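You operate a simulated robot arm through the tools that you are given. There is no shell and no other tool. Be economical: measure what you need, move in short steps, check, and stop when the job is done.

The job below is to be done with a simulated robot arm. You get a single attempt, and the scene is never put back.

Task
Scrub the muddy lid, then lid the bolted crate and draw the bolt.
Fine: use the scrub pad from the packing stand's drawer; it goes back and the drawer ends shut. What is to be rubbed or washed off counts as gone when no trace of it is left.

Only the result counts: the job must be done as asked and must still hold three seconds after the hand-in. Knocking over, shifting, dropping, spilling or breaking anything else fails it. Lids that push on must go on centred and level and be pressed home; caps that screw on are set level and turned clockwise until they are tight.

Robot
A 6-joint arm with a fingered hand on a trunk, on a base that drives. Base frame: it is fixed to the floor where the robot stands at the start and does not move with it; the origin is under the middle of the robot, x ahead of it, y to its left, z up; the surface under the hand at the start is at about z = 0.8. Units: m, degrees, N and s.
With the tool pointing down near the work surface it reaches from about 0.2 to 0.58 m from the robot's upright axis, wherever it stands. Its first joint turns from -166.0 to 166.0 degrees. Places, roughly: blue rocker [-0.1, 0.6, 0.8]; crate lid (41x31x5 cm) [-12.9, -11.5, 0.6]; inside of the pad drawer [0.5, 0.1, 0.7]; pad drawer [0.5, 0.1, 0.7]; red rocker [0.3, 0.3, 0.8]; scrub pad (7x10x4 cm) [0.5, 0.1, 0.7]; size dial [0.1, 0.3, 0.7]; tally button [0.4, 0.3, 0.8]; zero button [0.6, 0.4, 0.9]. Payload 3.2 kg.
The TCP is the grasp point between the finger pads, 0.022 m short of the fingertips. In the tool frame z runs along the fingers and y along their closing line. Largest opening 0.112 m; the body of the gripper starts 0.06 m behind the TCP. The gripper is a hand of 3 fingers: y runs from the thumb to the fingers, the wrist lies at [0, 0, -0.218] in the tool frame.
Orientation is that of the tool frame in the base frame, as [roll, pitch, yaw] about the fixed x, y, z axes, in that order (R = Rz(yaw) Ry(pitch) Rx(roll)). With the fingers straight down and closing along the base's y, the tool's x points along the base's -x, its y along +y and its z along -z.

Tools
- The arm moves only by the tool play_rows. Its argument "commands" is a list of rows, each an object (a shift or turn left out is 0) with "xyz": the shift along the tool's x, y, z in mm, a list of three; "delta_rot": the turn, a rotation vector about the tool's x, y, z in degrees, a list of three. In form: [{"xyz": [x, y, z], "delta_rot": [rx, ry, rz]}, ...]. A call has 1 to 20 rows; each row is the pose to reach, as a shift and turn from the pose commanded when the call began, along the tool's axes at that moment. Rows are played at 5 a second. More than 0.05 m and 8.6 degrees between two rows, and nothing of the call is played. A pose out of reach is approached as far as the arm can. The call stops where the force on the tool passes 40 N (or 10 N more than at its start, if that is more) or the arm is blocked; 0.2 s more then pass. In this call time passes only in rows, and 0.2 s behind the last. It gives the time, the measured TCP pose, the force on the tool (base axes), the opening and the grip force at its end, in the units of the frame above (readings bear some noise), with the torque about the TCP (base axes, N m) and any sound that the robot's microphone picked up, and new pictures: "pictures" is both (left out), scene, wrist or none.
- Cameras (640 x 400 px; columns grow to the right, rows downward): "scene" is now at [0.0053, 0.175, 1.3227]; the picture's right is [0.14, -0.99, 0.00], its down [-0.85, -0.12, -0.51] and it looks along [0.50, 0.07, -0.86] (base axes); focal length 214 px, centre (320, 200). "wrist" rides on the gripper at [0.066, 0.003, -0.08] in the tool frame; the picture's right is [-0.05, 1.00, 0.00], its down [-0.77, -0.04, -0.64] and it looks along [-0.64, -0.03, 0.77] (tool axes); focal length 275 px, centre (320, 200). There is no depth. A picture from a camera that has moved, and an enlarged one, comes with that camera's place and axes in the base frame and with its lens.
- raise_lower(by): slides the trunk up (or, below 0, down) by that many m; the arm and the scene camera ride with it, the base frame stays. It gives what a move gives, with no picture.
- drive_base(legs): drives the robot by 1 to 6 legs, each [ahead, turn to the left] in m and degrees, along the robot's own axes; the way and the turn of a leg run together, so that a leg with both is an arc; at most 1.5 m and 180 degrees a leg. The arm and the cameras ride along, it lands a little off, and it stops where it bumps. It gives what a move gives, and a new picture of the scene camera.
- finger_targets(finger1, finger2, thumb_bend): sets how far each is bent, from 0 (flat) to 1 (curled in); at 0.3 the hand is open as for a grip, at 0.7 the pads meet at the TCP. One left out holds its place. A second passes; each finger stops where it meets its share of the squeeze, and holds until it gets a number again. It is the only way to open and close the hand. It gives what a move gives, with no picture; readings hold the bend of each and the force on the fingers (four entries, about 0 where the hand has none), thumb and palm.
- pan_tilt(pan, tilt): turns the head with the scene camera to pan (to the left, within 155 degrees either way) and tilt (down, from -29 to 69), counted from straight ahead of the robot. It gives what a move gives, and a new picture of the scene camera.
- zoom(camera, box): a new picture of the part [left, top, right, bottom] of that camera's present view, enlarged. The clock stands still meanwhile.
- finish_job(): hands the job in; it is judged then, once.

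Go step by step. Nothing tells you exact positions but the pictures and the camera data: compare them with the known pose of the tool, close in by small moves and look again before you grip or let go. The budget is 120 turns and 260 pictures, counting those below and the enlarged ones. Unless the task says otherwise, let go and move clear before handing in, and close with one line.

The tools are called after ">>>" as name(argument=value, ...) on one line, values as JSON. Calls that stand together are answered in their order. play_rows: Moves the arm, as the interface text tells. Its arguments: {"type":"object","properties":{"commands":{"type":"array","items":{"type":"object","properties":{"xyz":{"type":"array","items":{"type":"number"}},"delta_rot":{"type":"array","items":{"type":"number"}}}}},"pictures":{"type":"string","enum":["both","scene","wrist","none"]}},"required":["commands"]} The other tools are called the same way: raise_lower (by) slides the trunk up or down; finger_targets (finger1, finger2, thumb_bend) moves the fingers one by one; drive_base (legs) drives the base; pan_tilt (pan, tilt) turns the head that bears the scene camera; zoom (camera, box) takes an enlarged picture of a part of a camera's view; finish_job () hands the job in.

At the start:

```text
clock: 0.0
tool_pos: [0.3604, 0.1847, 1.0003]
tool_rot: [180.0, 0.0, -179.9]
contact_force: [0.0, 0.1, 0.3]
moment: [0.01, 0.01, 0.01]
finger_gap: 0.112
gripper_force: 0.0
shape: jaw
bend: [0.3, 0.3, 0.3]
finger forces: [0.1, 0.0, 0.0, 0.0, 0.0, 0.0]
trunk travel left (down, up): [-0.375, 0.215]
robot x, y, heading: [0.001, 0.0009, -0.1]
head pan, tilt: [7.9, 59.4]
```

scene: 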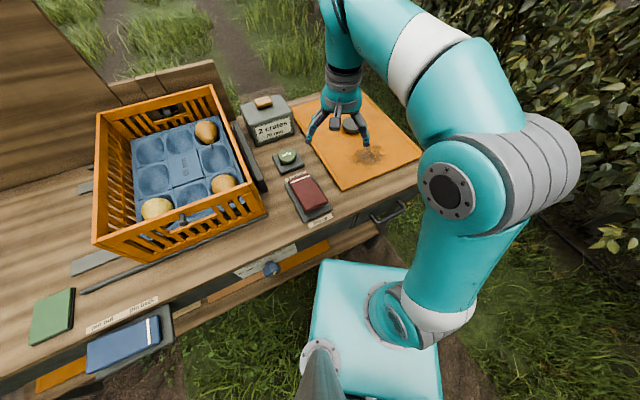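
wrist: 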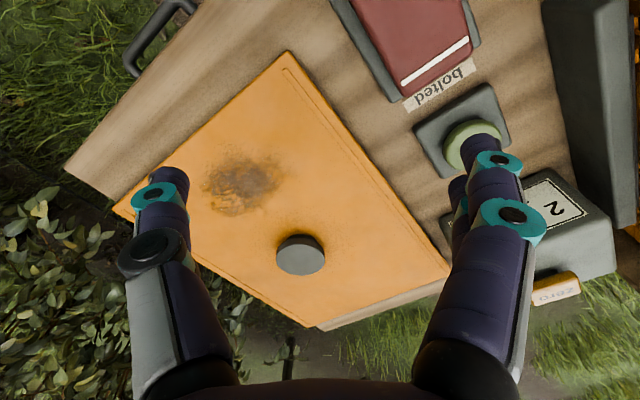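

The stand holds an orange crate, a muddy orange lid with a knob, rockers, buttons and a drawer handle at the right. I'll look closer at the labels before I move anything.

>>> zoom(camera="scene", box=[230, 80, 430, 205])

>>> zoom(camera="scene", box=[20, 220, 340, 400])

>>> zoom(camera="scene", box=[70, 70, 280, 270])

>>> pan_tilt(pan=60, tilt=35)

```text
3.20 times, centred on (330, 142) of scene
camera zoom: at [0.0053, 0.175, 1.3227], right [0.14, -0.99, 0.0], down [-0.85, -0.12, -0.51], along [0.5, 0.07, -0.86], focal length 686 px, centre (288, 384)
```

zoom: 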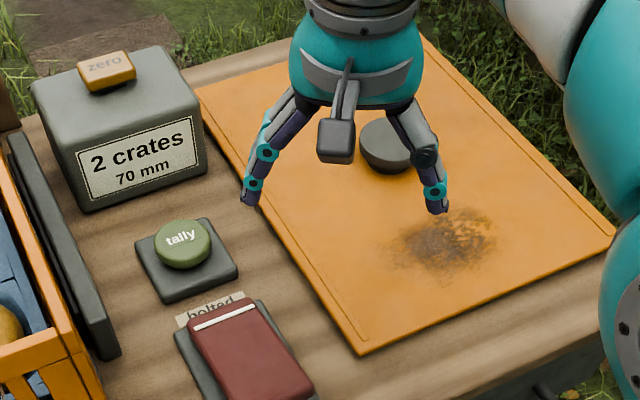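

```text
2.00 times, centred on (180, 310) of scene
camera zoom: at [0.0053, 0.175, 1.3227], right [0.14, -0.99, 0.0], down [-0.85, -0.12, -0.51], along [0.5, 0.07, -0.86], focal length 429 px, centre (600, -20)
```

zoom: 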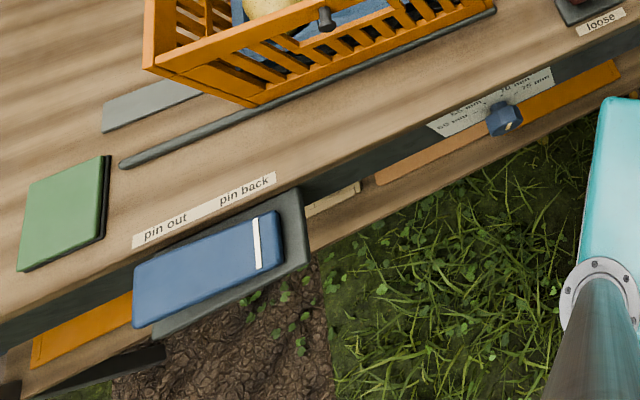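

```text
2.00 times, centred on (175, 170) of scene
camera zoom: at [0.0053, 0.175, 1.3227], right [0.14, -0.99, 0.0], down [-0.85, -0.12, -0.51], along [0.5, 0.07, -0.86], focal length 429 px, centre (610, 260)
```

zoom: 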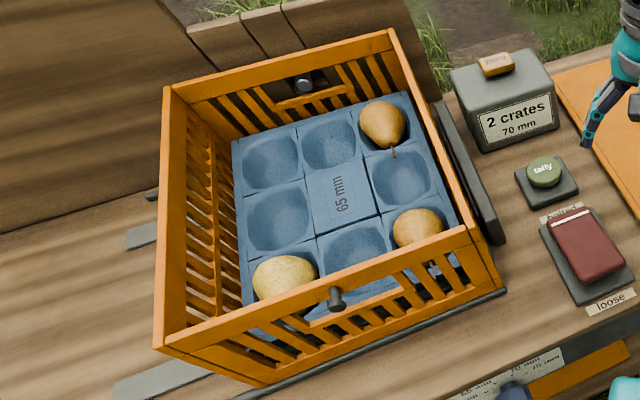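

```text
clock: 1.2
tool_pos: [0.3601, 0.186, 1.001]
tool_rot: [180.0, 0.0, 179.9]
contact_force: [-0.3, -0.4, -0.6]
moment: [-0.01, -0.04, 0.04]
finger_gap: 0.1119
gripper_force: 0.0
shape: jaw
bend: [0.3, 0.3, 0.3]
finger forces: [0.0, 0.1, 0.1, 0.0, 0.1, 0.1]
trunk travel left (down, up): [-0.375, 0.215]
robot x, y, heading: [-0.0017, -0.0023, 0.2]
head pan, tilt: [60.0, 35.0]
camera scene: at [-0.0173, 0.242, 1.3563], right [0.87, -0.5, 0.0], down [-0.29, -0.5, -0.82], along [0.41, 0.71, -0.57], focal length 214 px, centre (320, 200)
```

scene: 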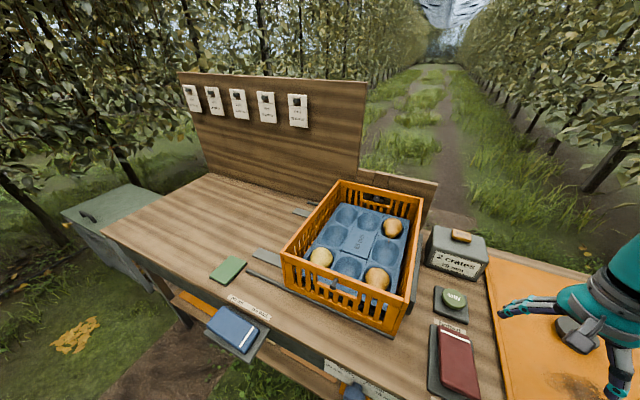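

The crate sits among dark bars; the red rocker reads bolted/loose and the blue one pin out/pin back. I'll read the cards and look around for other crates.

>>> zoom(camera="scene", box=[175, 75, 325, 135])

>>> zoom(camera="scene", box=[260, 170, 480, 350])

>>> pan_tilt(pan=140, tilt=25)

>>> pan_tilt(pan=-70, tilt=30)

>>> pan_tilt(pan=-145, tilt=30)

```text
4.27 times, centred on (250, 105) of scene
camera zoom: at [-0.0173, 0.242, 1.3563], right [0.87, -0.5, 0.0], down [-0.29, -0.5, -0.82], along [0.41, 0.71, -0.57], focal length 915 px, centre (619, 605)
```

zoom: 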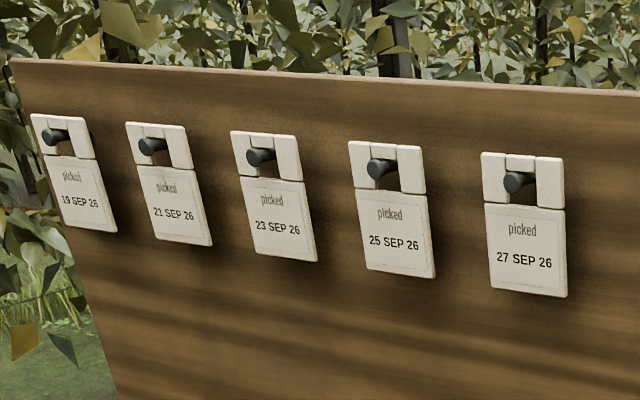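

```text
2.22 times, centred on (370, 260) of scene
camera zoom: at [-0.0173, 0.242, 1.3563], right [0.87, -0.5, 0.0], down [-0.29, -0.5, -0.82], along [0.41, 0.71, -0.57], focal length 477 px, centre (209, 67)
```

zoom: 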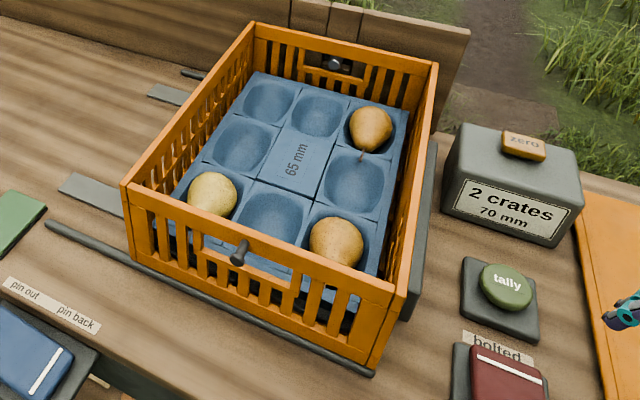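

```text
clock: 2.7
tool_pos: [0.3602, 0.1866, 1.0002]
tool_rot: [-180.0, 0.0, 179.9]
contact_force: [0.8, -0.1, -0.1]
moment: [0.01, -0.06, -0.02]
finger_gap: 0.1121
gripper_force: 0.0
shape: jaw
bend: [0.3, 0.3, 0.3]
finger forces: [0.0, 0.0, 0.0, 0.0, 0.1, 0.0]
trunk travel left (down, up): [-0.375, 0.215]
robot x, y, heading: [0.0009, 0.0006, 0.2]
head pan, tilt: [140.0, 25.0]
camera scene: at [-0.1319, 0.225, 1.3721], right [0.64, 0.77, 0.0], down [0.32, -0.27, -0.91], along [-0.69, 0.58, -0.42], focal length 214 px, centre (320, 200)
```

scene: 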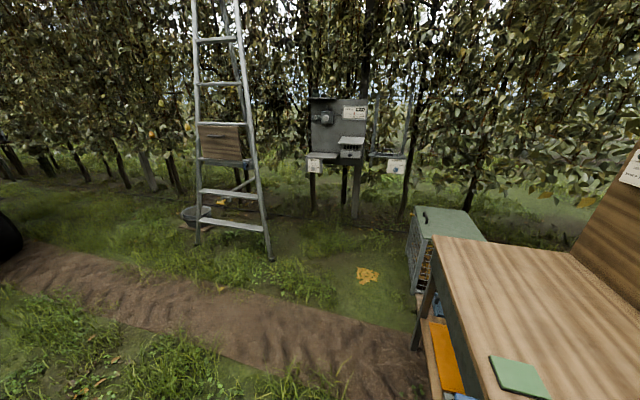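

```text
clock: 5.8
tool_pos: [0.3598, 0.1849, 1.0008]
tool_rot: [-180.0, -0.1, -179.9]
contact_force: [-0.1, 0.3, 0.2]
moment: [0.0, -0.04, 0.0]
finger_gap: 0.1118
gripper_force: 0.1
shape: jaw
bend: [0.3, 0.3, 0.3]
finger forces: [0.1, 0.0, 0.0, 0.1, 0.0, 0.1]
trunk travel left (down, up): [-0.375, 0.215]
robot x, y, heading: [0.0012, -0.0045, -0.1]
head pan, tilt: [-70.0, 30.0]
camera scene: at [-0.0304, 0.0808, 1.3641], right [-0.94, -0.34, 0.0], down [-0.17, 0.47, -0.87], along [0.3, -0.81, -0.5], focal length 214 px, centre (320, 200)
```

scene: 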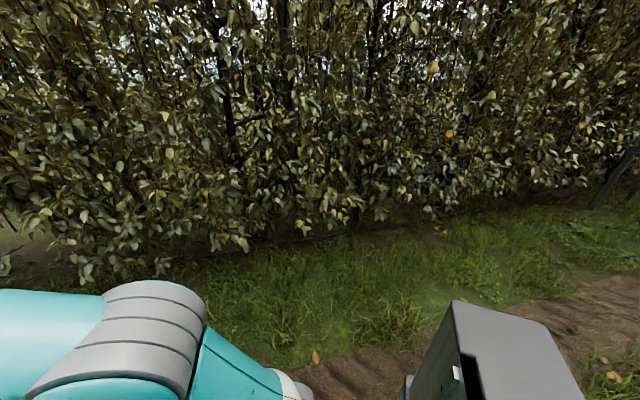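

```text
clock: 7.2
tool_pos: [0.3593, 0.1858, 1.0002]
tool_rot: [-180.0, 0.0, 179.8]
contact_force: [0.1, -0.1, 0.3]
moment: [0.0, -0.03, 0.02]
finger_gap: 0.1118
gripper_force: 0.1
shape: jaw
bend: [0.3, 0.3, 0.3]
finger forces: [0.0, 0.1, 0.1, 0.0, 0.1, 0.0]
trunk travel left (down, up): [-0.375, 0.215]
robot x, y, heading: [0.004, 0.0001, -0.1]
head pan, tilt: [-145.0, 30.0]
camera scene: at [-0.1354, 0.1138, 1.3641], right [-0.57, 0.82, 0.0], down [0.41, 0.29, -0.87], along [-0.71, -0.5, -0.5], focal length 214 px, centre (320, 200)
```

scene: 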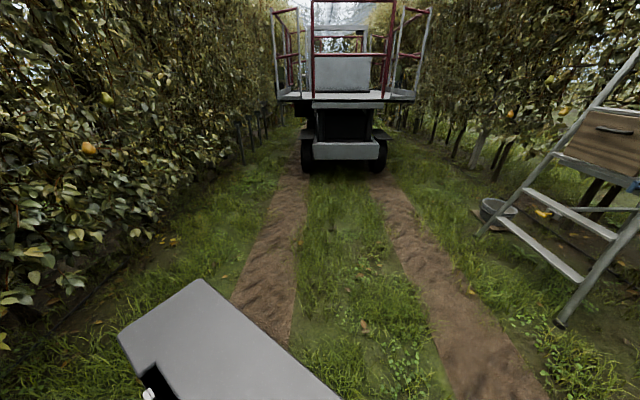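

The stand is turned about 33° to the robot. I put the lid centre near (0.60, 0.15), the mud near (0.49, 0.09), the drawer handle near (0.34, 0.0) and the crate centre near (0.33, 0.60). Next I'll drive so I face the stand square at the drawer, after raising the trunk a bit for clearance.

>>> raise_lower(by=0.08)

>>> drive_base(legs=[[-0.1, 0], [0, -57], [0.245, 0], [0, 90]])

>>> pan_tilt(pan=0, tilt=60)

```text
clock: 8.4
tool_pos: [0.3596, 0.1849, 1.0796]
tool_rot: [179.9, 0.1, -180.0]
contact_force: [0.4, 0.3, 0.8]
moment: [0.01, 0.01, 0.0]
finger_gap: 0.1118
gripper_force: 0.0
shape: jaw
bend: [0.3, 0.3, 0.3]
finger forces: [0.1, 0.1, 0.0, 0.0, 0.0, 0.1]
trunk travel left (down, up): [-0.455, 0.135]
robot x, y, heading: [0.001, -0.0002, -0.1]
head pan, tilt: [-145.0, 30.0]
```

```text
clock: 17.3
tool_pos: [0.2326, 0.1501, 1.0807]
tool_rot: [180.0, 0.1, -146.3]
contact_force: [0.2, 0.7, 1.7]
moment: [-0.03, 0.02, 0.0]
finger_gap: 0.1119
gripper_force: 0.1
shape: jaw
bend: [0.3, 0.3, 0.3]
finger forces: [0.1, 0.1, 0.0, 0.0, 0.0, 0.0]
trunk travel left (down, up): [-0.455, 0.135]
robot x, y, heading: [0.0375, -0.2039, 33.9]
head pan, tilt: [-145.0, 30.0]
camera scene: at [-0.1401, -0.1835, 1.4441], right [-0.93, 0.36, 0.0], down [0.18, 0.47, -0.87], along [-0.31, -0.81, -0.5], focal length 214 px, centre (320, 200)
```

scene: 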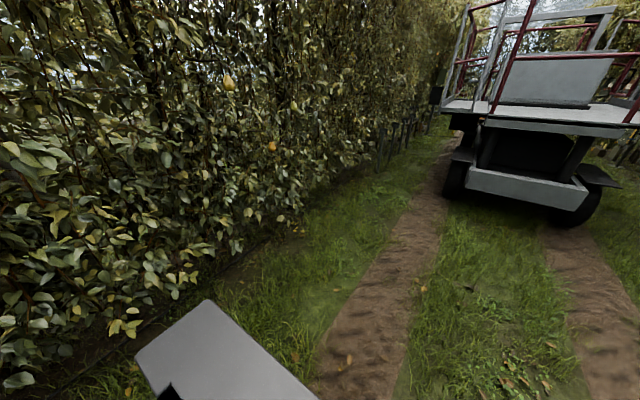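

```text
clock: 19.6
tool_pos: [0.2323, 0.1502, 1.0801]
tool_rot: [179.9, -0.1, -146.3]
contact_force: [-0.1, -0.4, 0.1]
moment: [0.0, -0.06, -0.03]
finger_gap: 0.1119
gripper_force: 0.0
shape: jaw
bend: [0.3, 0.3, 0.3]
finger forces: [0.0, 0.0, 0.0, 0.0, 0.1, 0.0]
trunk travel left (down, up): [-0.455, 0.135]
robot x, y, heading: [0.0359, -0.205, 33.5]
head pan, tilt: [0.0, 60.0]
camera scene: at [-0.0518, -0.0622, 1.402], right [0.56, -0.83, 0.0], down [-0.72, -0.48, -0.5], along [0.42, 0.28, -0.87], focal length 214 px, centre (320, 200)
```

scene: 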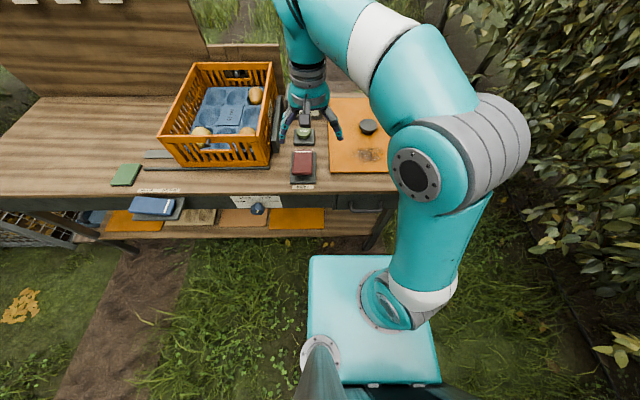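

The robot faces the stand square on. Now I'll look at the drawer handle and the controls.

>>> zoom(camera="scene", box=[270, 80, 430, 250])

>>> zoom(camera="scene", box=[100, 50, 330, 240])

```text
2.35 times, centred on (350, 165) of scene
camera zoom: at [-0.0518, -0.0622, 1.402], right [0.56, -0.83, 0.0], down [-0.72, -0.48, -0.5], along [0.42, 0.28, -0.87], focal length 505 px, centre (249, 282)
```

zoom: 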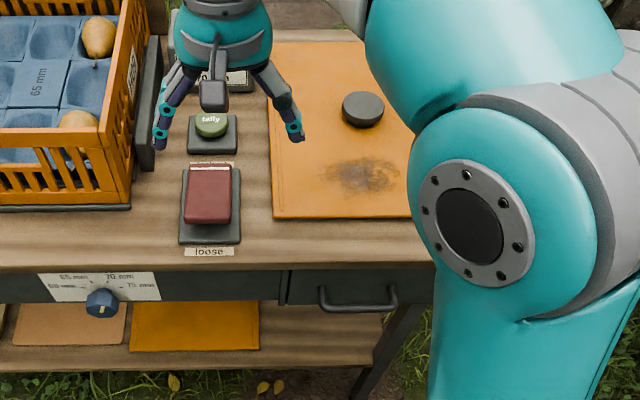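

```text
2.11 times, centred on (215, 145) of scene
camera zoom: at [-0.0518, -0.0622, 1.402], right [0.56, -0.83, 0.0], down [-0.72, -0.48, -0.5], along [0.42, 0.28, -0.87], focal length 452 px, centre (541, 316)
```

zoom: 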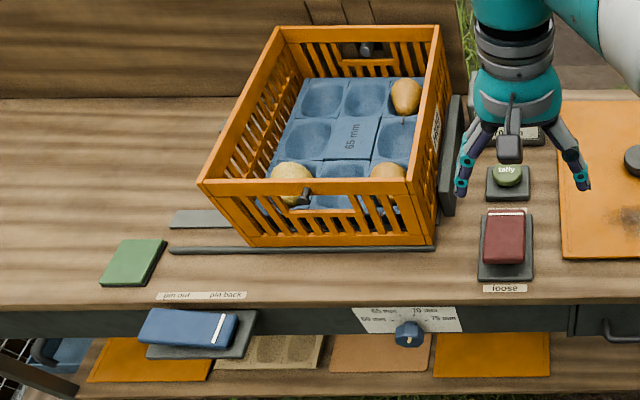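

I triangulate the handle at about (0.337, −0.003, 0.716), straight ahead of the robot at 0.36 m. I'll move the hand in front of the drawer for a wrist view.

>>> play_rows(commands=[{"xyz": [30, -30, 0]}, {"xyz": [60, -70, 0]}, {"xyz": [90, -110, 20]}, {"xyz": [110, -150, 45]}, {"xyz": [110, -187, 70]}, {"xyz": [110, -187, 110]}, {"xyz": [110, -187, 130]}], pictures="both")

```text
refused: row 3 steps farther than a row can; nothing moved
```

>>> play_rows(commands=[{"xyz": [20, -30, 10]}, {"xyz": [40, -60, 25]}, {"xyz": [60, -90, 45]}, {"xyz": [80, -120, 65]}, {"xyz": [100, -150, 85]}, {"xyz": [110, -180, 105]}, {"xyz": [110, -187, 130]}], pictures="both")

```text
clock: 21.2
tool_pos: [0.2452, -0.0692, 0.9488]
tool_rot: [180.0, 0.0, -146.3]
contact_force: [0.7, 0.3, 0.4]
moment: [-0.01, -0.02, -0.01]
finger_gap: 0.1119
gripper_force: 0.1
shape: jaw
bend: [0.3, 0.3, 0.3]
finger forces: [0.0, 0.1, 0.1, 0.1, 0.0, 0.1]
trunk travel left (down, up): [-0.455, 0.135]
robot x, y, heading: [0.0371, -0.2027, 33.8]
head pan, tilt: [0.0, 60.0]
camera scene: at [-0.0518, -0.0622, 1.402], right [0.56, -0.83, 0.0], down [-0.72, -0.48, -0.5], along [0.42, 0.28, -0.87], focal length 214 px, centre (320, 200)
camera wrist: at [0.1876, -0.1031, 1.0304], right [-0.52, 0.86, 0.0], down [0.66, 0.4, 0.64], along [0.54, 0.33, -0.77], focal length 275 px, centre (320, 200)
```

scene: 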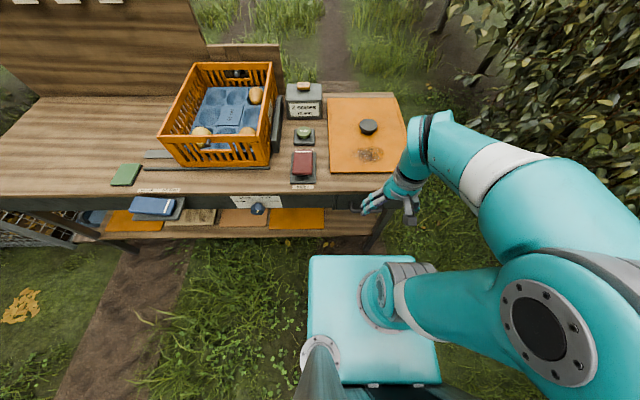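
wrist: 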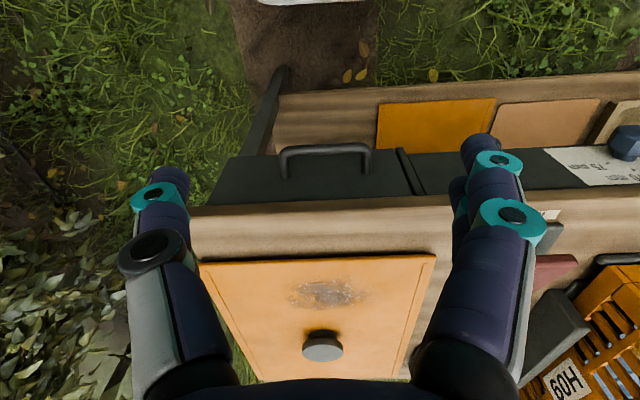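

The wrist view confirms the handle at about (0.335, −0.005, 0.716), with the bar about 11 cm wide and 3 cm off the face. I'll turn the hand 90° so it closes across the bar, then tilt it.

>>> play_rows(commands=[{"delta_rot": [0, 0, 8.2]}, {"delta_rot": [0, 0, 16.4]}, {"delta_rot": [0, 0, 24.6]}, {"delta_rot": [0, 0, 32.8]}, {"delta_rot": [0, 0, 41]}, {"delta_rot": [0, 0, 49.2]}, {"delta_rot": [0, 0, 57.4]}, {"delta_rot": [0, 0, 65.6]}, {"delta_rot": [0, 0, 73.8]}, {"delta_rot": [0, 0, 82]}, {"delta_rot": [0, 0, 90]}], pictures="none")

>>> play_rows(commands=[{"delta_rot": [-8, 0, 0]}, {"delta_rot": [-16, 0, 0]}, {"delta_rot": [-24, 0, 0]}, {"delta_rot": [-32, 0, 0]}, {"delta_rot": [-40, 0, 0]}, {"delta_rot": [-48, 0, 0]}, {"delta_rot": [-50, 0, 0]}], pictures="both")

>>> finger_targets(finger1=0.5, finger2=0.5, thumb_bend=0.5)

```text
clock: 23.6
tool_pos: [0.2451, -0.0657, 0.9499]
tool_rot: [180.0, 0.0, 123.5]
contact_force: [0.9, -0.1, 0.5]
moment: [0.02, 0.03, 0.01]
finger_gap: 0.1118
gripper_force: 0.0
shape: jaw
bend: [0.3, 0.3, 0.3]
finger forces: [0.0, 0.0, 0.1, 0.1, 0.1, 0.1]
trunk travel left (down, up): [-0.455, 0.135]
robot x, y, heading: [0.0329, -0.2016, 33.9]
head pan, tilt: [0.0, 60.0]
```

```text
clock: 24.9
tool_pos: [0.2768, -0.0431, 0.9873]
tool_rot: [147.0, -0.4, 124.2]
contact_force: [0.3, 0.1, 0.9]
moment: [-0.01, 0.01, 0.0]
finger_gap: 0.1118
gripper_force: 0.0
shape: jaw
bend: [0.3, 0.3, 0.3]
finger forces: [0.0, 0.1, 0.0, 0.1, 0.0, 0.0]
out of reach, approached as far as the arm can: row 3, 4, 5, 6
trunk travel left (down, up): [-0.455, 0.135]
robot x, y, heading: [0.0378, -0.2018, 33.7]
head pan, tilt: [0.0, 60.0]
stopped in row 6: the arm was blocked; the commanded pose is now the measured one
camera scene: at [-0.0517, -0.0621, 1.4019], right [0.56, -0.83, 0.0], down [-0.72, -0.48, -0.5], along [0.42, 0.28, -0.87], focal length 214 px, centre (320, 200)
camera wrist: at [0.2045, -0.0129, 1.0581], right [0.72, 0.43, 0.54], down [0.12, -0.85, 0.51], along [0.68, -0.3, -0.67], focal length 275 px, centre (320, 200)
```

scene: 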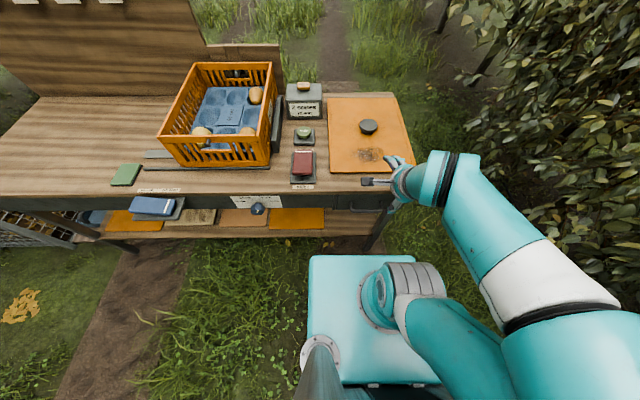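
wrist: 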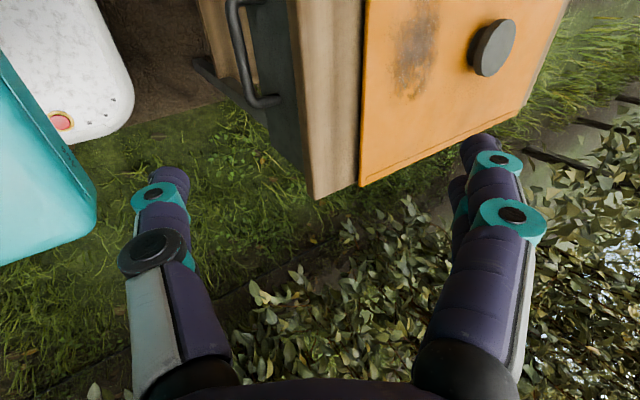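

```text
clock: 25.9
tool_pos: [0.2758, -0.0434, 0.9887]
tool_rot: [146.9, -0.4, 124.3]
contact_force: [-0.4, -0.3, -0.4]
moment: [0.0, -0.01, 0.04]
finger_gap: 0.0555
gripper_force: 0.0
shape: fingers
bend: [0.5, 0.5, 0.5]
finger forces: [0.1, 0.1, 0.1, 0.0, 0.0, 0.0]
trunk travel left (down, up): [-0.455, 0.135]
robot x, y, heading: [0.034, -0.2032, 33.8]
head pan, tilt: [0.0, 60.0]
```

The tilt ran out of room this close in. I'll back the base up 0.15 m and finish the tilt.

>>> drive_base(legs=[[-0.15, 0]])

>>> play_rows(commands=[{"delta_rot": [-6, 0, 0]}, {"delta_rot": [-12, 0, 0]}, {"delta_rot": [-17, 0, 0]}], pictures="wrist")

```text
clock: 27.3
tool_pos: [0.152, -0.1281, 0.9885]
tool_rot: [147.0, -0.4, 124.1]
contact_force: [0.5, -0.1, 0.5]
moment: [-0.02, 0.01, 0.0]
finger_gap: 0.0559
gripper_force: 0.1
shape: fingers
bend: [0.5, 0.5, 0.5]
finger forces: [0.0, 0.1, 0.0, 0.0, 0.0, 0.1]
trunk travel left (down, up): [-0.455, 0.135]
robot x, y, heading: [-0.0874, -0.2892, 33.6]
head pan, tilt: [0.0, 60.0]
camera scene: at [-0.1764, -0.1454, 1.4021], right [0.55, -0.83, 0.0], down [-0.72, -0.48, -0.5], along [0.42, 0.28, -0.87], focal length 214 px, centre (320, 200)
```

scene: 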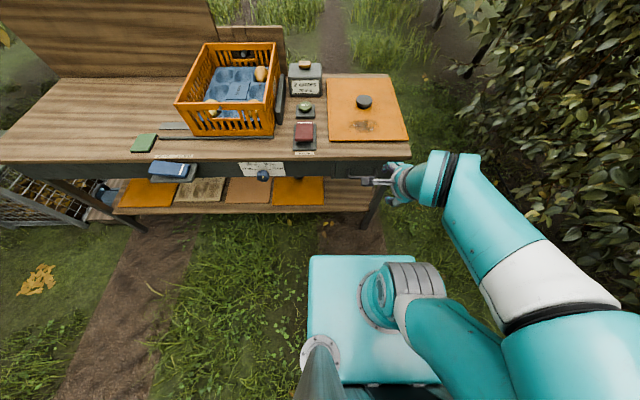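

```text
clock: 28.3
tool_pos: [0.1759, -0.1109, 1.01]
tool_rot: [137.4, -0.9, 124.5]
contact_force: [-0.3, 0.2, 0.5]
moment: [0.0, -0.01, 0.0]
finger_gap: 0.0555
gripper_force: 0.0
shape: fingers
bend: [0.5, 0.5, 0.5]
finger forces: [0.0, 0.1, 0.1, 0.1, 0.0, 0.1]
out of reach, approached as far as the arm can: row 1, 2, 3
trunk travel left (down, up): [-0.455, 0.135]
robot x, y, heading: [-0.0849, -0.2859, 33.5]
head pan, tilt: [0.0, 60.0]
stopped in row 3: the arm was blocked; the commanded pose is now the measured one
camera wrist: at [0.0956, -0.0875, 1.0722], right [0.64, 0.37, 0.68], down [0.06, -0.9, 0.43], along [0.77, -0.23, -0.6], focal length 275 px, centre (320, 200)
```

wrist: 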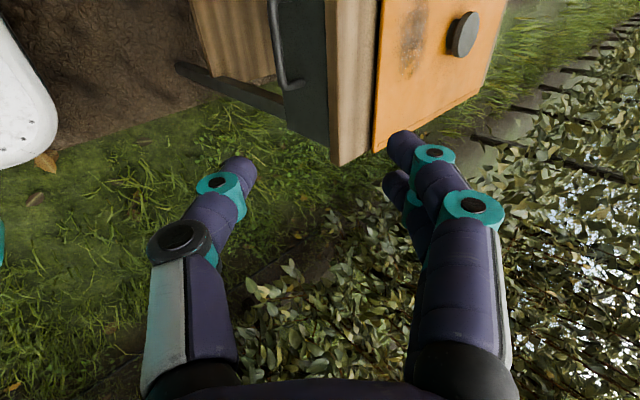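

Tilt is about 42°, which is enough. I'll close in to about 5 cm short of the handle along the finger direction.

>>> play_rows(commands=[{"xyz": [0, -20, 30]}, {"xyz": [0, -40, 65]}, {"xyz": [0, -57, 105]}, {"xyz": [0, -57, 150]}, {"xyz": [0, -57, 195]}, {"xyz": [0, -57, 240]}, {"xyz": [0, -57, 270]}, {"xyz": [0, -57, 296]}], pictures="both")

```text
clock: 30.1
tool_pos: [0.2358, -0.0702, 0.9485]
tool_rot: [137.1, -1.0, 124.7]
contact_force: [0.0, 0.4, 0.1]
moment: [0.02, -0.01, 0.02]
finger_gap: 0.0555
gripper_force: 0.1
shape: fingers
bend: [0.5, 0.5, 0.5]
finger forces: [0.0, 0.0, 0.0, 0.0, 0.0, 0.0]
out of reach, approached as far as the arm can: row 1, 2, 3, 4, 5, 6, 7, 8
trunk travel left (down, up): [-0.455, 0.135]
robot x, y, heading: [-0.0902, -0.2866, 33.7]
head pan, tilt: [0.0, 60.0]
camera scene: at [-0.176, -0.1451, 1.402], right [0.55, -0.83, 0.0], down [-0.72, -0.48, -0.5], along [0.42, 0.28, -0.87], focal length 214 px, centre (320, 200)
camera wrist: at [0.1545, -0.0468, 1.012], right [0.64, 0.37, 0.68], down [0.07, -0.9, 0.43], along [0.77, -0.23, -0.6], focal length 275 px, centre (320, 200)
```

scene: 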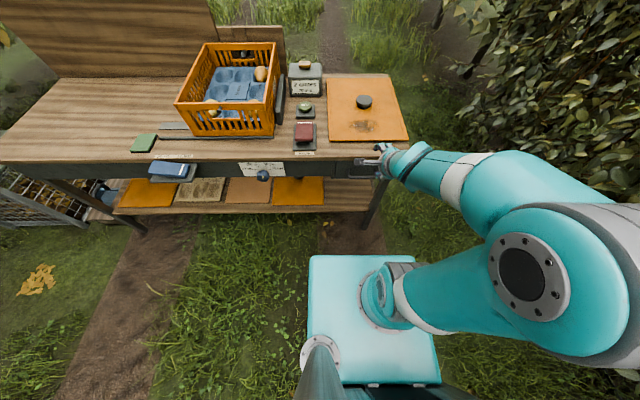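
wrist: 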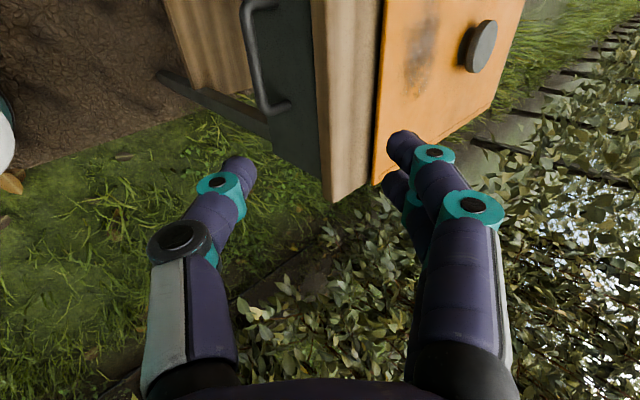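

The pose is limited by height, so I'll lower the trunk 0.20 m; the hand stays about 12 cm in front of the handle and clear.

>>> raise_lower(by=-0.2)

>>> play_rows(commands=[{"xyz": [0, 29, 27]}, {"xyz": [0, 58, 54]}], pictures="both")

```text
clock: 32.3
tool_pos: [0.2365, -0.0698, 0.7493]
tool_rot: [137.2, -1.0, 124.7]
contact_force: [0.0, -0.1, 0.2]
moment: [0.0, -0.02, 0.02]
finger_gap: 0.0553
gripper_force: 0.0
shape: fingers
bend: [0.5, 0.5, 0.5]
finger forces: [0.0, 0.1, 0.0, 0.0, 0.1, 0.1]
trunk travel left (down, up): [-0.255, 0.335]
robot x, y, heading: [-0.0916, -0.2862, 33.8]
head pan, tilt: [0.0, 60.0]
```

```text
clock: 32.9
tool_pos: [0.2993, -0.0242, 0.7491]
tool_rot: [137.1, -1.0, 124.7]
contact_force: [-0.5, 0.3, 0.5]
moment: [0.01, 0.0, 0.03]
finger_gap: 0.0555
gripper_force: 0.0
shape: fingers
bend: [0.5, 0.5, 0.5]
finger forces: [0.0, 0.0, 0.1, 0.0, 0.0, 0.0]
trunk travel left (down, up): [-0.255, 0.335]
robot x, y, heading: [-0.0887, -0.2851, 33.7]
head pan, tilt: [0.0, 60.0]
camera scene: at [-0.1762, -0.1452, 1.202], right [0.55, -0.83, 0.0], down [-0.72, -0.48, -0.5], along [0.42, 0.28, -0.87], focal length 214 px, centre (320, 200)
camera wrist: at [0.2188, -0.0015, 0.8117], right [0.63, 0.37, 0.68], down [0.07, -0.9, 0.43], along [0.77, -0.23, -0.6], focal length 275 px, centre (320, 200)
```

scene: 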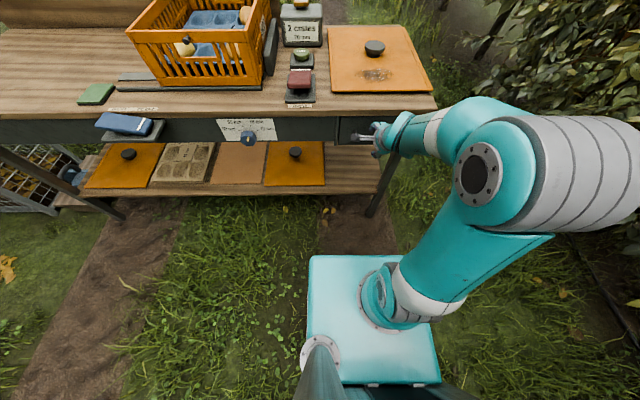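
wrist: 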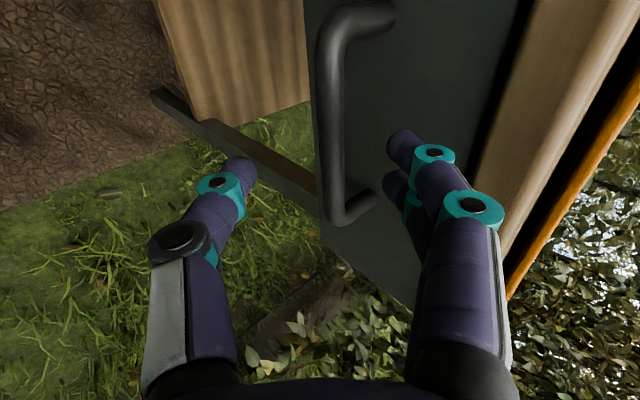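

Fingers straddle the bar. I put it at (0.332, −0.004, 0.716), about 5 cm along the fingers; I'll narrow the gap and slide in.

>>> finger_targets(finger1=0.57, finger2=0.57, thumb_bend=0.57)

>>> play_rows(commands=[{"xyz": [0, 6, 12]}, {"xyz": [0, 6, 24]}, {"xyz": [0, 6, 34]}, {"xyz": [0, 6, 43]}], pictures="wrist")

```text
clock: 33.9
tool_pos: [0.2995, -0.0239, 0.7489]
tool_rot: [137.1, -1.1, 124.8]
contact_force: [0.3, 0.1, -0.5]
moment: [0.02, 0.0, 0.0]
finger_gap: 0.0385
gripper_force: 0.1
shape: fingers
bend: [0.56, 0.56, 0.56]
finger forces: [0.1, 0.1, 0.0, 0.1, 0.0, 0.0]
trunk travel left (down, up): [-0.255, 0.335]
robot x, y, heading: [-0.0891, -0.2832, 33.6]
head pan, tilt: [0.0, 60.0]
```

```text
clock: 34.9
tool_pos: [0.3237, -0.0064, 0.725]
tool_rot: [137.2, -1.0, 124.7]
contact_force: [-0.3, -0.2, -0.7]
moment: [0.02, 0.02, -0.01]
finger_gap: 0.0386
gripper_force: 0.0
shape: fingers
bend: [0.56, 0.56, 0.56]
finger forces: [0.1, 0.0, 0.0, 0.1, 0.0, 0.0]
out of reach, approached as far as the arm can: row 2, 3, 4
trunk travel left (down, up): [-0.255, 0.335]
robot x, y, heading: [-0.0863, -0.2867, 33.6]
head pan, tilt: [0.0, 60.0]
camera wrist: at [0.243, 0.0165, 0.7889], right [0.64, 0.37, 0.68], down [0.07, -0.9, 0.43], along [0.77, -0.23, -0.6], focal length 275 px, centre (320, 200)
```

wrist: 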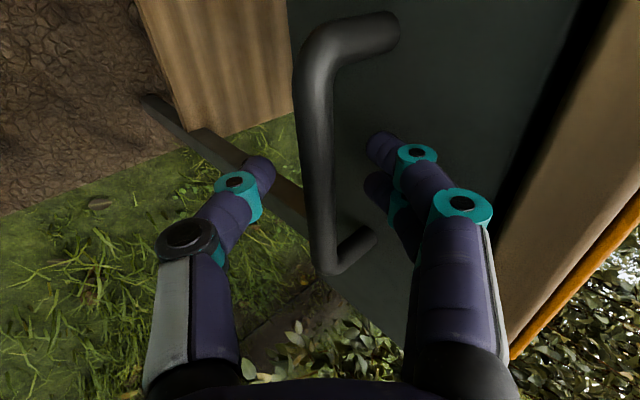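

The bar lies between the fingertips, about 1 cm short of full depth, which is enough for a grip. Closing.

>>> finger_targets(finger1=0.75, finger2=0.75, thumb_bend=0.75)

>>> zoom(camera="wrist", box=[140, 0, 540, 300])

```text
clock: 35.9
tool_pos: [0.3244, -0.0064, 0.7245]
tool_rot: [137.1, -1.1, 124.8]
contact_force: [-0.6, -0.1, -4.4]
moment: [-0.05, 0.08, -0.02]
finger_gap: 0.0098
gripper_force: 10.6
shape: fingers
bend: [0.72, 0.72, 0.68]
finger forces: [4.7, 5.0, 0.1, 0.0, 11.4, 0.0]
trunk travel left (down, up): [-0.255, 0.335]
robot x, y, heading: [-0.0891, -0.2865, 33.7]
head pan, tilt: [0.0, 60.0]
```

```text
1.33 times, centred on (340, 150) of wrist
camera zoom: at [0.243, 0.0166, 0.7888], right [0.64, 0.37, 0.68], down [0.07, -0.9, 0.43], along [0.77, -0.23, -0.6], focal length 367 px, centre (293, 267)
```

zoom: 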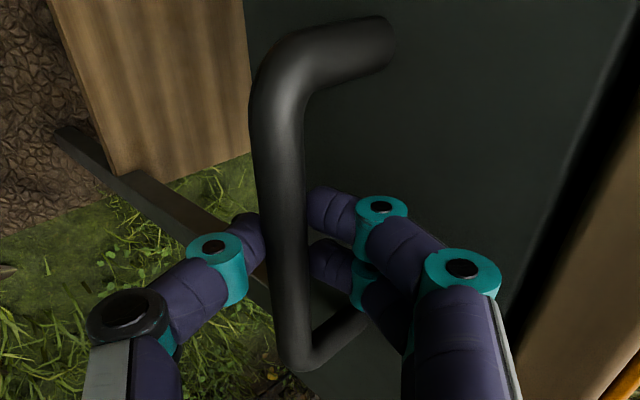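

The bar is gripped firmly with two fingers behind it. I'll pull the drawer by driving back 0.2 m.

>>> drive_base(legs=[[-0.2, 0]])

>>> zoom(camera="scene", box=[260, 20, 480, 200])

```text
clock: 37.5
tool_pos: [0.1597, -0.116, 0.7253]
tool_rot: [137.2, -1.1, 124.9]
contact_force: [8.2, -11.0, -2.6]
moment: [-0.17, -0.06, -0.13]
finger_gap: 0.0096
gripper_force: 10.3
shape: fingers
bend: [0.72, 0.72, 0.68]
finger forces: [4.8, 5.0, 0.1, 0.1, 10.9, 0.0]
trunk travel left (down, up): [-0.255, 0.335]
robot x, y, heading: [-0.2492, -0.3969, 33.7]
head pan, tilt: [0.0, 60.0]
camera scene: at [-0.3394, -0.2559, 1.2023], right [0.56, -0.83, 0.0], down [-0.72, -0.48, -0.5], along [0.41, 0.28, -0.87], focal length 214 px, centre (320, 200)
```

scene: 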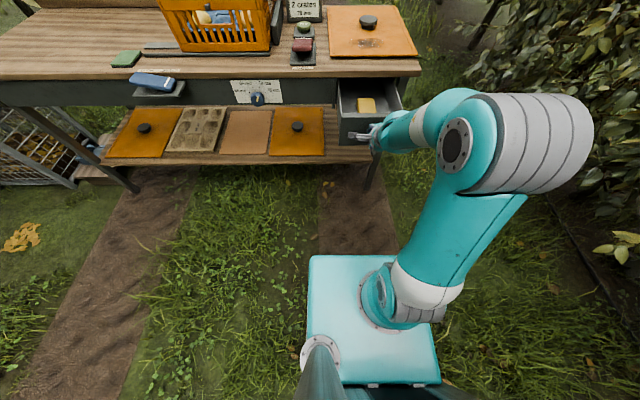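

```text
2.22 times, centred on (370, 110) of scene
camera zoom: at [-0.3394, -0.2559, 1.2023], right [0.56, -0.83, 0.0], down [-0.72, -0.48, -0.5], along [0.41, 0.28, -0.87], focal length 477 px, centre (209, 400)
```

zoom: 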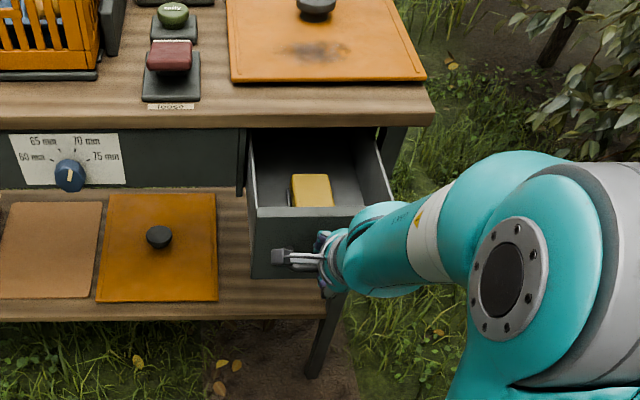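

The drawer is open and the yellow pad sits inside near the opening. I'll pull another 4 cm for clearance, then let go and back the fingers off.

>>> drive_base(legs=[[-0.04, 0]])

>>> finger_targets(finger1=0.52, finger2=0.52, thumb_bend=0.52)

>>> play_rows(commands=[{"xyz": [0, -3, -15]}, {"xyz": [0, -3, -40]}, {"xyz": [0, -3, -70]}, {"xyz": [0, -3, -100]}], pictures="wrist")

```text
clock: 38.3
tool_pos: [0.1252, -0.1381, 0.7259]
tool_rot: [137.2, -1.1, 124.9]
contact_force: [6.5, -11.6, -3.6]
moment: [-0.12, -0.05, -0.12]
finger_gap: 0.0094
gripper_force: 10.3
shape: fingers
bend: [0.72, 0.72, 0.68]
finger forces: [4.6, 4.6, 0.0, 0.0, 11.2, 0.1]
trunk travel left (down, up): [-0.255, 0.335]
robot x, y, heading: [-0.2834, -0.4221, 33.6]
head pan, tilt: [0.0, 60.0]
camera scene: at [-0.3729, -0.2782, 1.2022], right [0.56, -0.83, 0.0], down [-0.72, -0.48, -0.5], along [0.42, 0.28, -0.87], focal length 214 px, centre (320, 200)
```

scene: 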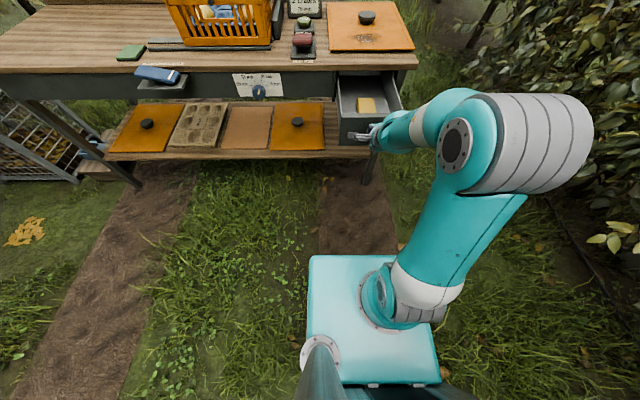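

```text
clock: 39.3
tool_pos: [0.1252, -0.1377, 0.7254]
tool_rot: [137.1, -1.0, 124.8]
contact_force: [-0.3, -0.4, -0.7]
moment: [0.02, -0.01, 0.03]
finger_gap: 0.0488
gripper_force: 0.1
shape: fingers
bend: [0.52, 0.52, 0.52]
finger forces: [0.0, 0.0, 0.0, 0.1, 0.0, 0.0]
trunk travel left (down, up): [-0.255, 0.335]
robot x, y, heading: [-0.28, -0.4223, 33.8]
head pan, tilt: [0.0, 60.0]
```

```text
clock: 40.3
tool_pos: [0.0697, -0.1792, 0.7972]
tool_rot: [137.2, -1.0, 124.7]
contact_force: [-0.4, -0.4, 0.5]
moment: [-0.03, -0.02, 0.0]
finger_gap: 0.0489
gripper_force: 0.1
shape: fingers
bend: [0.52, 0.52, 0.52]
finger forces: [0.0, 0.0, 0.0, 0.0, 0.0, 0.0]
out of reach, approached as far as the arm can: row 2
trunk travel left (down, up): [-0.255, 0.335]
robot x, y, heading: [-0.2895, -0.4163, 33.7]
head pan, tilt: [0.0, 60.0]
camera wrist: at [-0.0124, -0.1559, 0.8602], right [0.64, 0.37, 0.68], down [0.07, -0.9, 0.43], along [0.77, -0.23, -0.6], focal length 275 px, centre (320, 200)
```

wrist: 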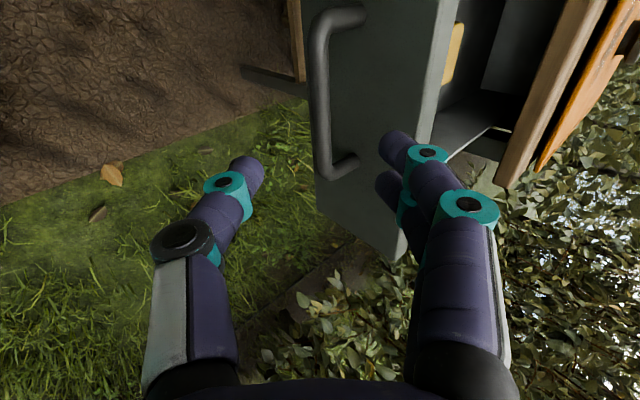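

Drawer released and open. Now I'll raise the trunk, set the hand upright again closing along the stand's width, then drive forward 0.2 m for the pad.

>>> raise_lower(by=0.17)

>>> play_rows(commands=[{"delta_rot": [8, 0, 0]}, {"delta_rot": [16, 0, 0]}, {"delta_rot": [24, 0, 0]}, {"delta_rot": [32, 0, 0]}, {"delta_rot": [40, 0, 0]}, {"delta_rot": [42.8, 0.7, 0]}], pictures="none")

>>> play_rows(commands=[{"delta_rot": [0, 0, -8.3]}, {"delta_rot": [0, 0, -16.6]}, {"delta_rot": [0, 0, -24.9]}, {"delta_rot": [0, 0, -33.2]}, {"delta_rot": [0, 0, -41.5]}, {"delta_rot": [0, 0, -49.8]}, {"delta_rot": [0, 0, -58.1]}, {"delta_rot": [0, 0, -66.4]}, {"delta_rot": [0, 0, -74.7]}, {"delta_rot": [0, 0, -83]}, {"delta_rot": [0, 0, -90]}], pictures="none")

>>> finger_targets(finger1=0.3, finger2=0.3, thumb_bend=0.3)

>>> drive_base(legs=[[0.2, 0]])

>>> zoom(camera="wrist", box=[0, 0, 640, 400])

```text
clock: 42.3
tool_pos: [0.0687, -0.1786, 0.9663]
tool_rot: [137.2, -1.0, 125.0]
contact_force: [-0.5, 0.1, 0.4]
moment: [0.03, 0.02, 0.04]
finger_gap: 0.0488
gripper_force: 0.0
shape: fingers
bend: [0.52, 0.52, 0.52]
finger forces: [0.1, 0.0, 0.0, 0.0, 0.0, 0.1]
trunk travel left (down, up): [-0.425, 0.165]
robot x, y, heading: [-0.2893, -0.4187, 33.6]
head pan, tilt: [0.0, 60.0]
```

```text
clock: 43.7
tool_pos: [0.0687, -0.1776, 0.9668]
tool_rot: [-179.9, -1.6, 125.2]
contact_force: [-0.2, -0.2, -0.1]
moment: [-0.01, 0.0, 0.04]
finger_gap: 0.0488
gripper_force: 0.1
shape: fingers
bend: [0.52, 0.52, 0.52]
finger forces: [0.1, 0.0, 0.1, 0.0, 0.0, 0.1]
trunk travel left (down, up): [-0.425, 0.165]
robot x, y, heading: [-0.284, -0.4164, 33.7]
head pan, tilt: [0.0, 60.0]
```

```text
clock: 46.1
tool_pos: [0.0669, -0.1784, 0.9685]
tool_rot: [178.4, 0.0, -144.7]
contact_force: [0.5, 0.0, 0.2]
moment: [0.02, 0.0, -0.02]
finger_gap: 0.0489
gripper_force: 0.0
shape: fingers
bend: [0.52, 0.52, 0.52]
finger forces: [0.0, 0.1, 0.0, 0.0, 0.1, 0.0]
trunk travel left (down, up): [-0.425, 0.165]
robot x, y, heading: [-0.2859, -0.4162, 33.8]
head pan, tilt: [0.0, 60.0]
```

```text
clock: 47.1
tool_pos: [0.068, -0.178, 0.967]
tool_rot: [178.4, 0.0, -144.9]
contact_force: [0.2, 0.5, 0.2]
moment: [0.01, 0.0, 0.02]
finger_gap: 0.1112
gripper_force: 0.1
shape: fingers
bend: [0.3, 0.3, 0.3]
finger forces: [0.0, 0.0, 0.0, 0.1, 0.0, 0.1]
trunk travel left (down, up): [-0.425, 0.165]
robot x, y, heading: [-0.2859, -0.4184, 33.5]
head pan, tilt: [0.0, 60.0]
```

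```text
clock: 48.7
tool_pos: [0.2368, -0.065, 0.9671]
tool_rot: [178.5, 0.1, -144.7]
contact_force: [-0.4, 0.0, 0.2]
moment: [0.01, -0.05, 0.01]
finger_gap: 0.1111
gripper_force: 0.1
shape: fingers
bend: [0.3, 0.3, 0.3]
finger forces: [0.0, 0.0, 0.0, 0.0, 0.0, 0.0]
trunk travel left (down, up): [-0.425, 0.165]
robot x, y, heading: [-0.1206, -0.3027, 33.8]
head pan, tilt: [0.0, 60.0]
camera scene: at [-0.2048, -0.1643, 1.372], right [0.56, -0.83, 0.0], down [-0.72, -0.48, -0.5], along [0.42, 0.28, -0.87], focal length 214 px, centre (320, 200)
```

scene: 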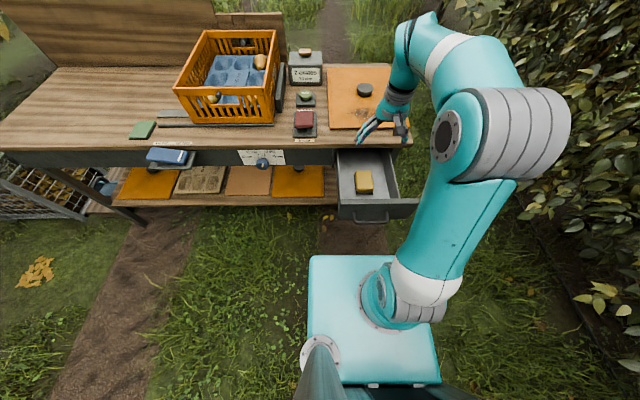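

```text
1.00 times, centred on (320, 200) of wrist (not enlarged: the box is as wide or as high as the picture)
camera zoom: at [0.1822, -0.1033, 1.0486], right [-0.54, 0.84, 0.03], down [0.66, 0.4, 0.63], along [0.52, 0.36, -0.77], focal length 275 px, centre (320, 200)
```

zoom: 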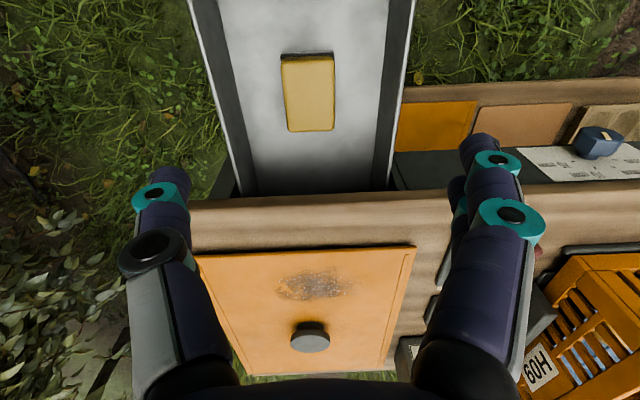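

Both views place the pad at about (0.282, −0.042) with its top near z 0.685, its 7 cm side along my closing direction. I'll square up the hand and come down above it.

>>> play_rows(commands=[{"xyz": [-20, -5, 40], "delta_rot": [0.7, 0, 0.8]}, {"xyz": [-40, -10, 80], "delta_rot": [1.5, 0, 1.6]}, {"xyz": [-50, -13, 125], "delta_rot": [1.5, 0, 1.6]}, {"xyz": [-50, -13, 165], "delta_rot": [1.5, 0, 1.6]}, {"xyz": [-50, -13, 207], "delta_rot": [1.5, 0, 1.6]}], pictures="both")

```text
clock: 49.9
tool_pos: [0.2831, -0.0409, 0.7583]
tool_rot: [180.0, 0.0, -146.4]
contact_force: [-0.4, -0.2, 0.2]
moment: [0.03, -0.04, 0.02]
finger_gap: 0.1111
gripper_force: 0.0
shape: fingers
bend: [0.3, 0.3, 0.3]
finger forces: [0.0, 0.1, 0.0, 0.0, 0.0, 0.1]
trunk travel left (down, up): [-0.425, 0.165]
robot x, y, heading: [-0.118, -0.3069, 33.6]
head pan, tilt: [0.0, 60.0]
camera scene: at [-0.205, -0.1644, 1.3721], right [0.56, -0.83, 0.0], down [-0.72, -0.48, -0.5], along [0.42, 0.28, -0.87], focal length 214 px, centre (320, 200)
camera wrist: at [0.2256, -0.0763, 0.8397], right [-0.51, 0.86, 0.0], down [0.66, 0.4, 0.64], along [0.54, 0.33, -0.77], focal length 275 px, centre (320, 200)
```

scene: 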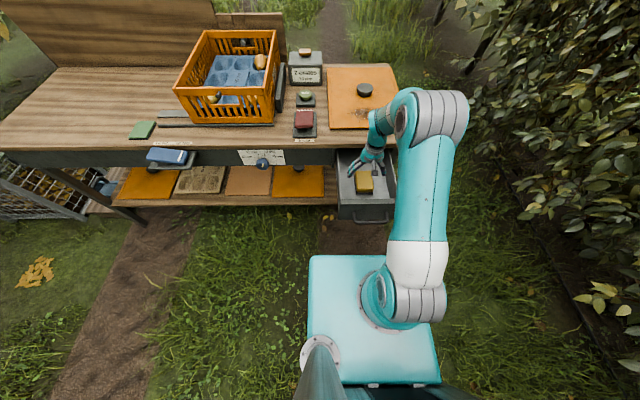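
wrist: 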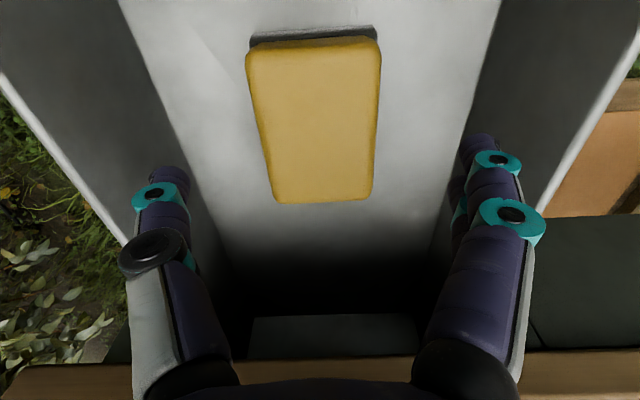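

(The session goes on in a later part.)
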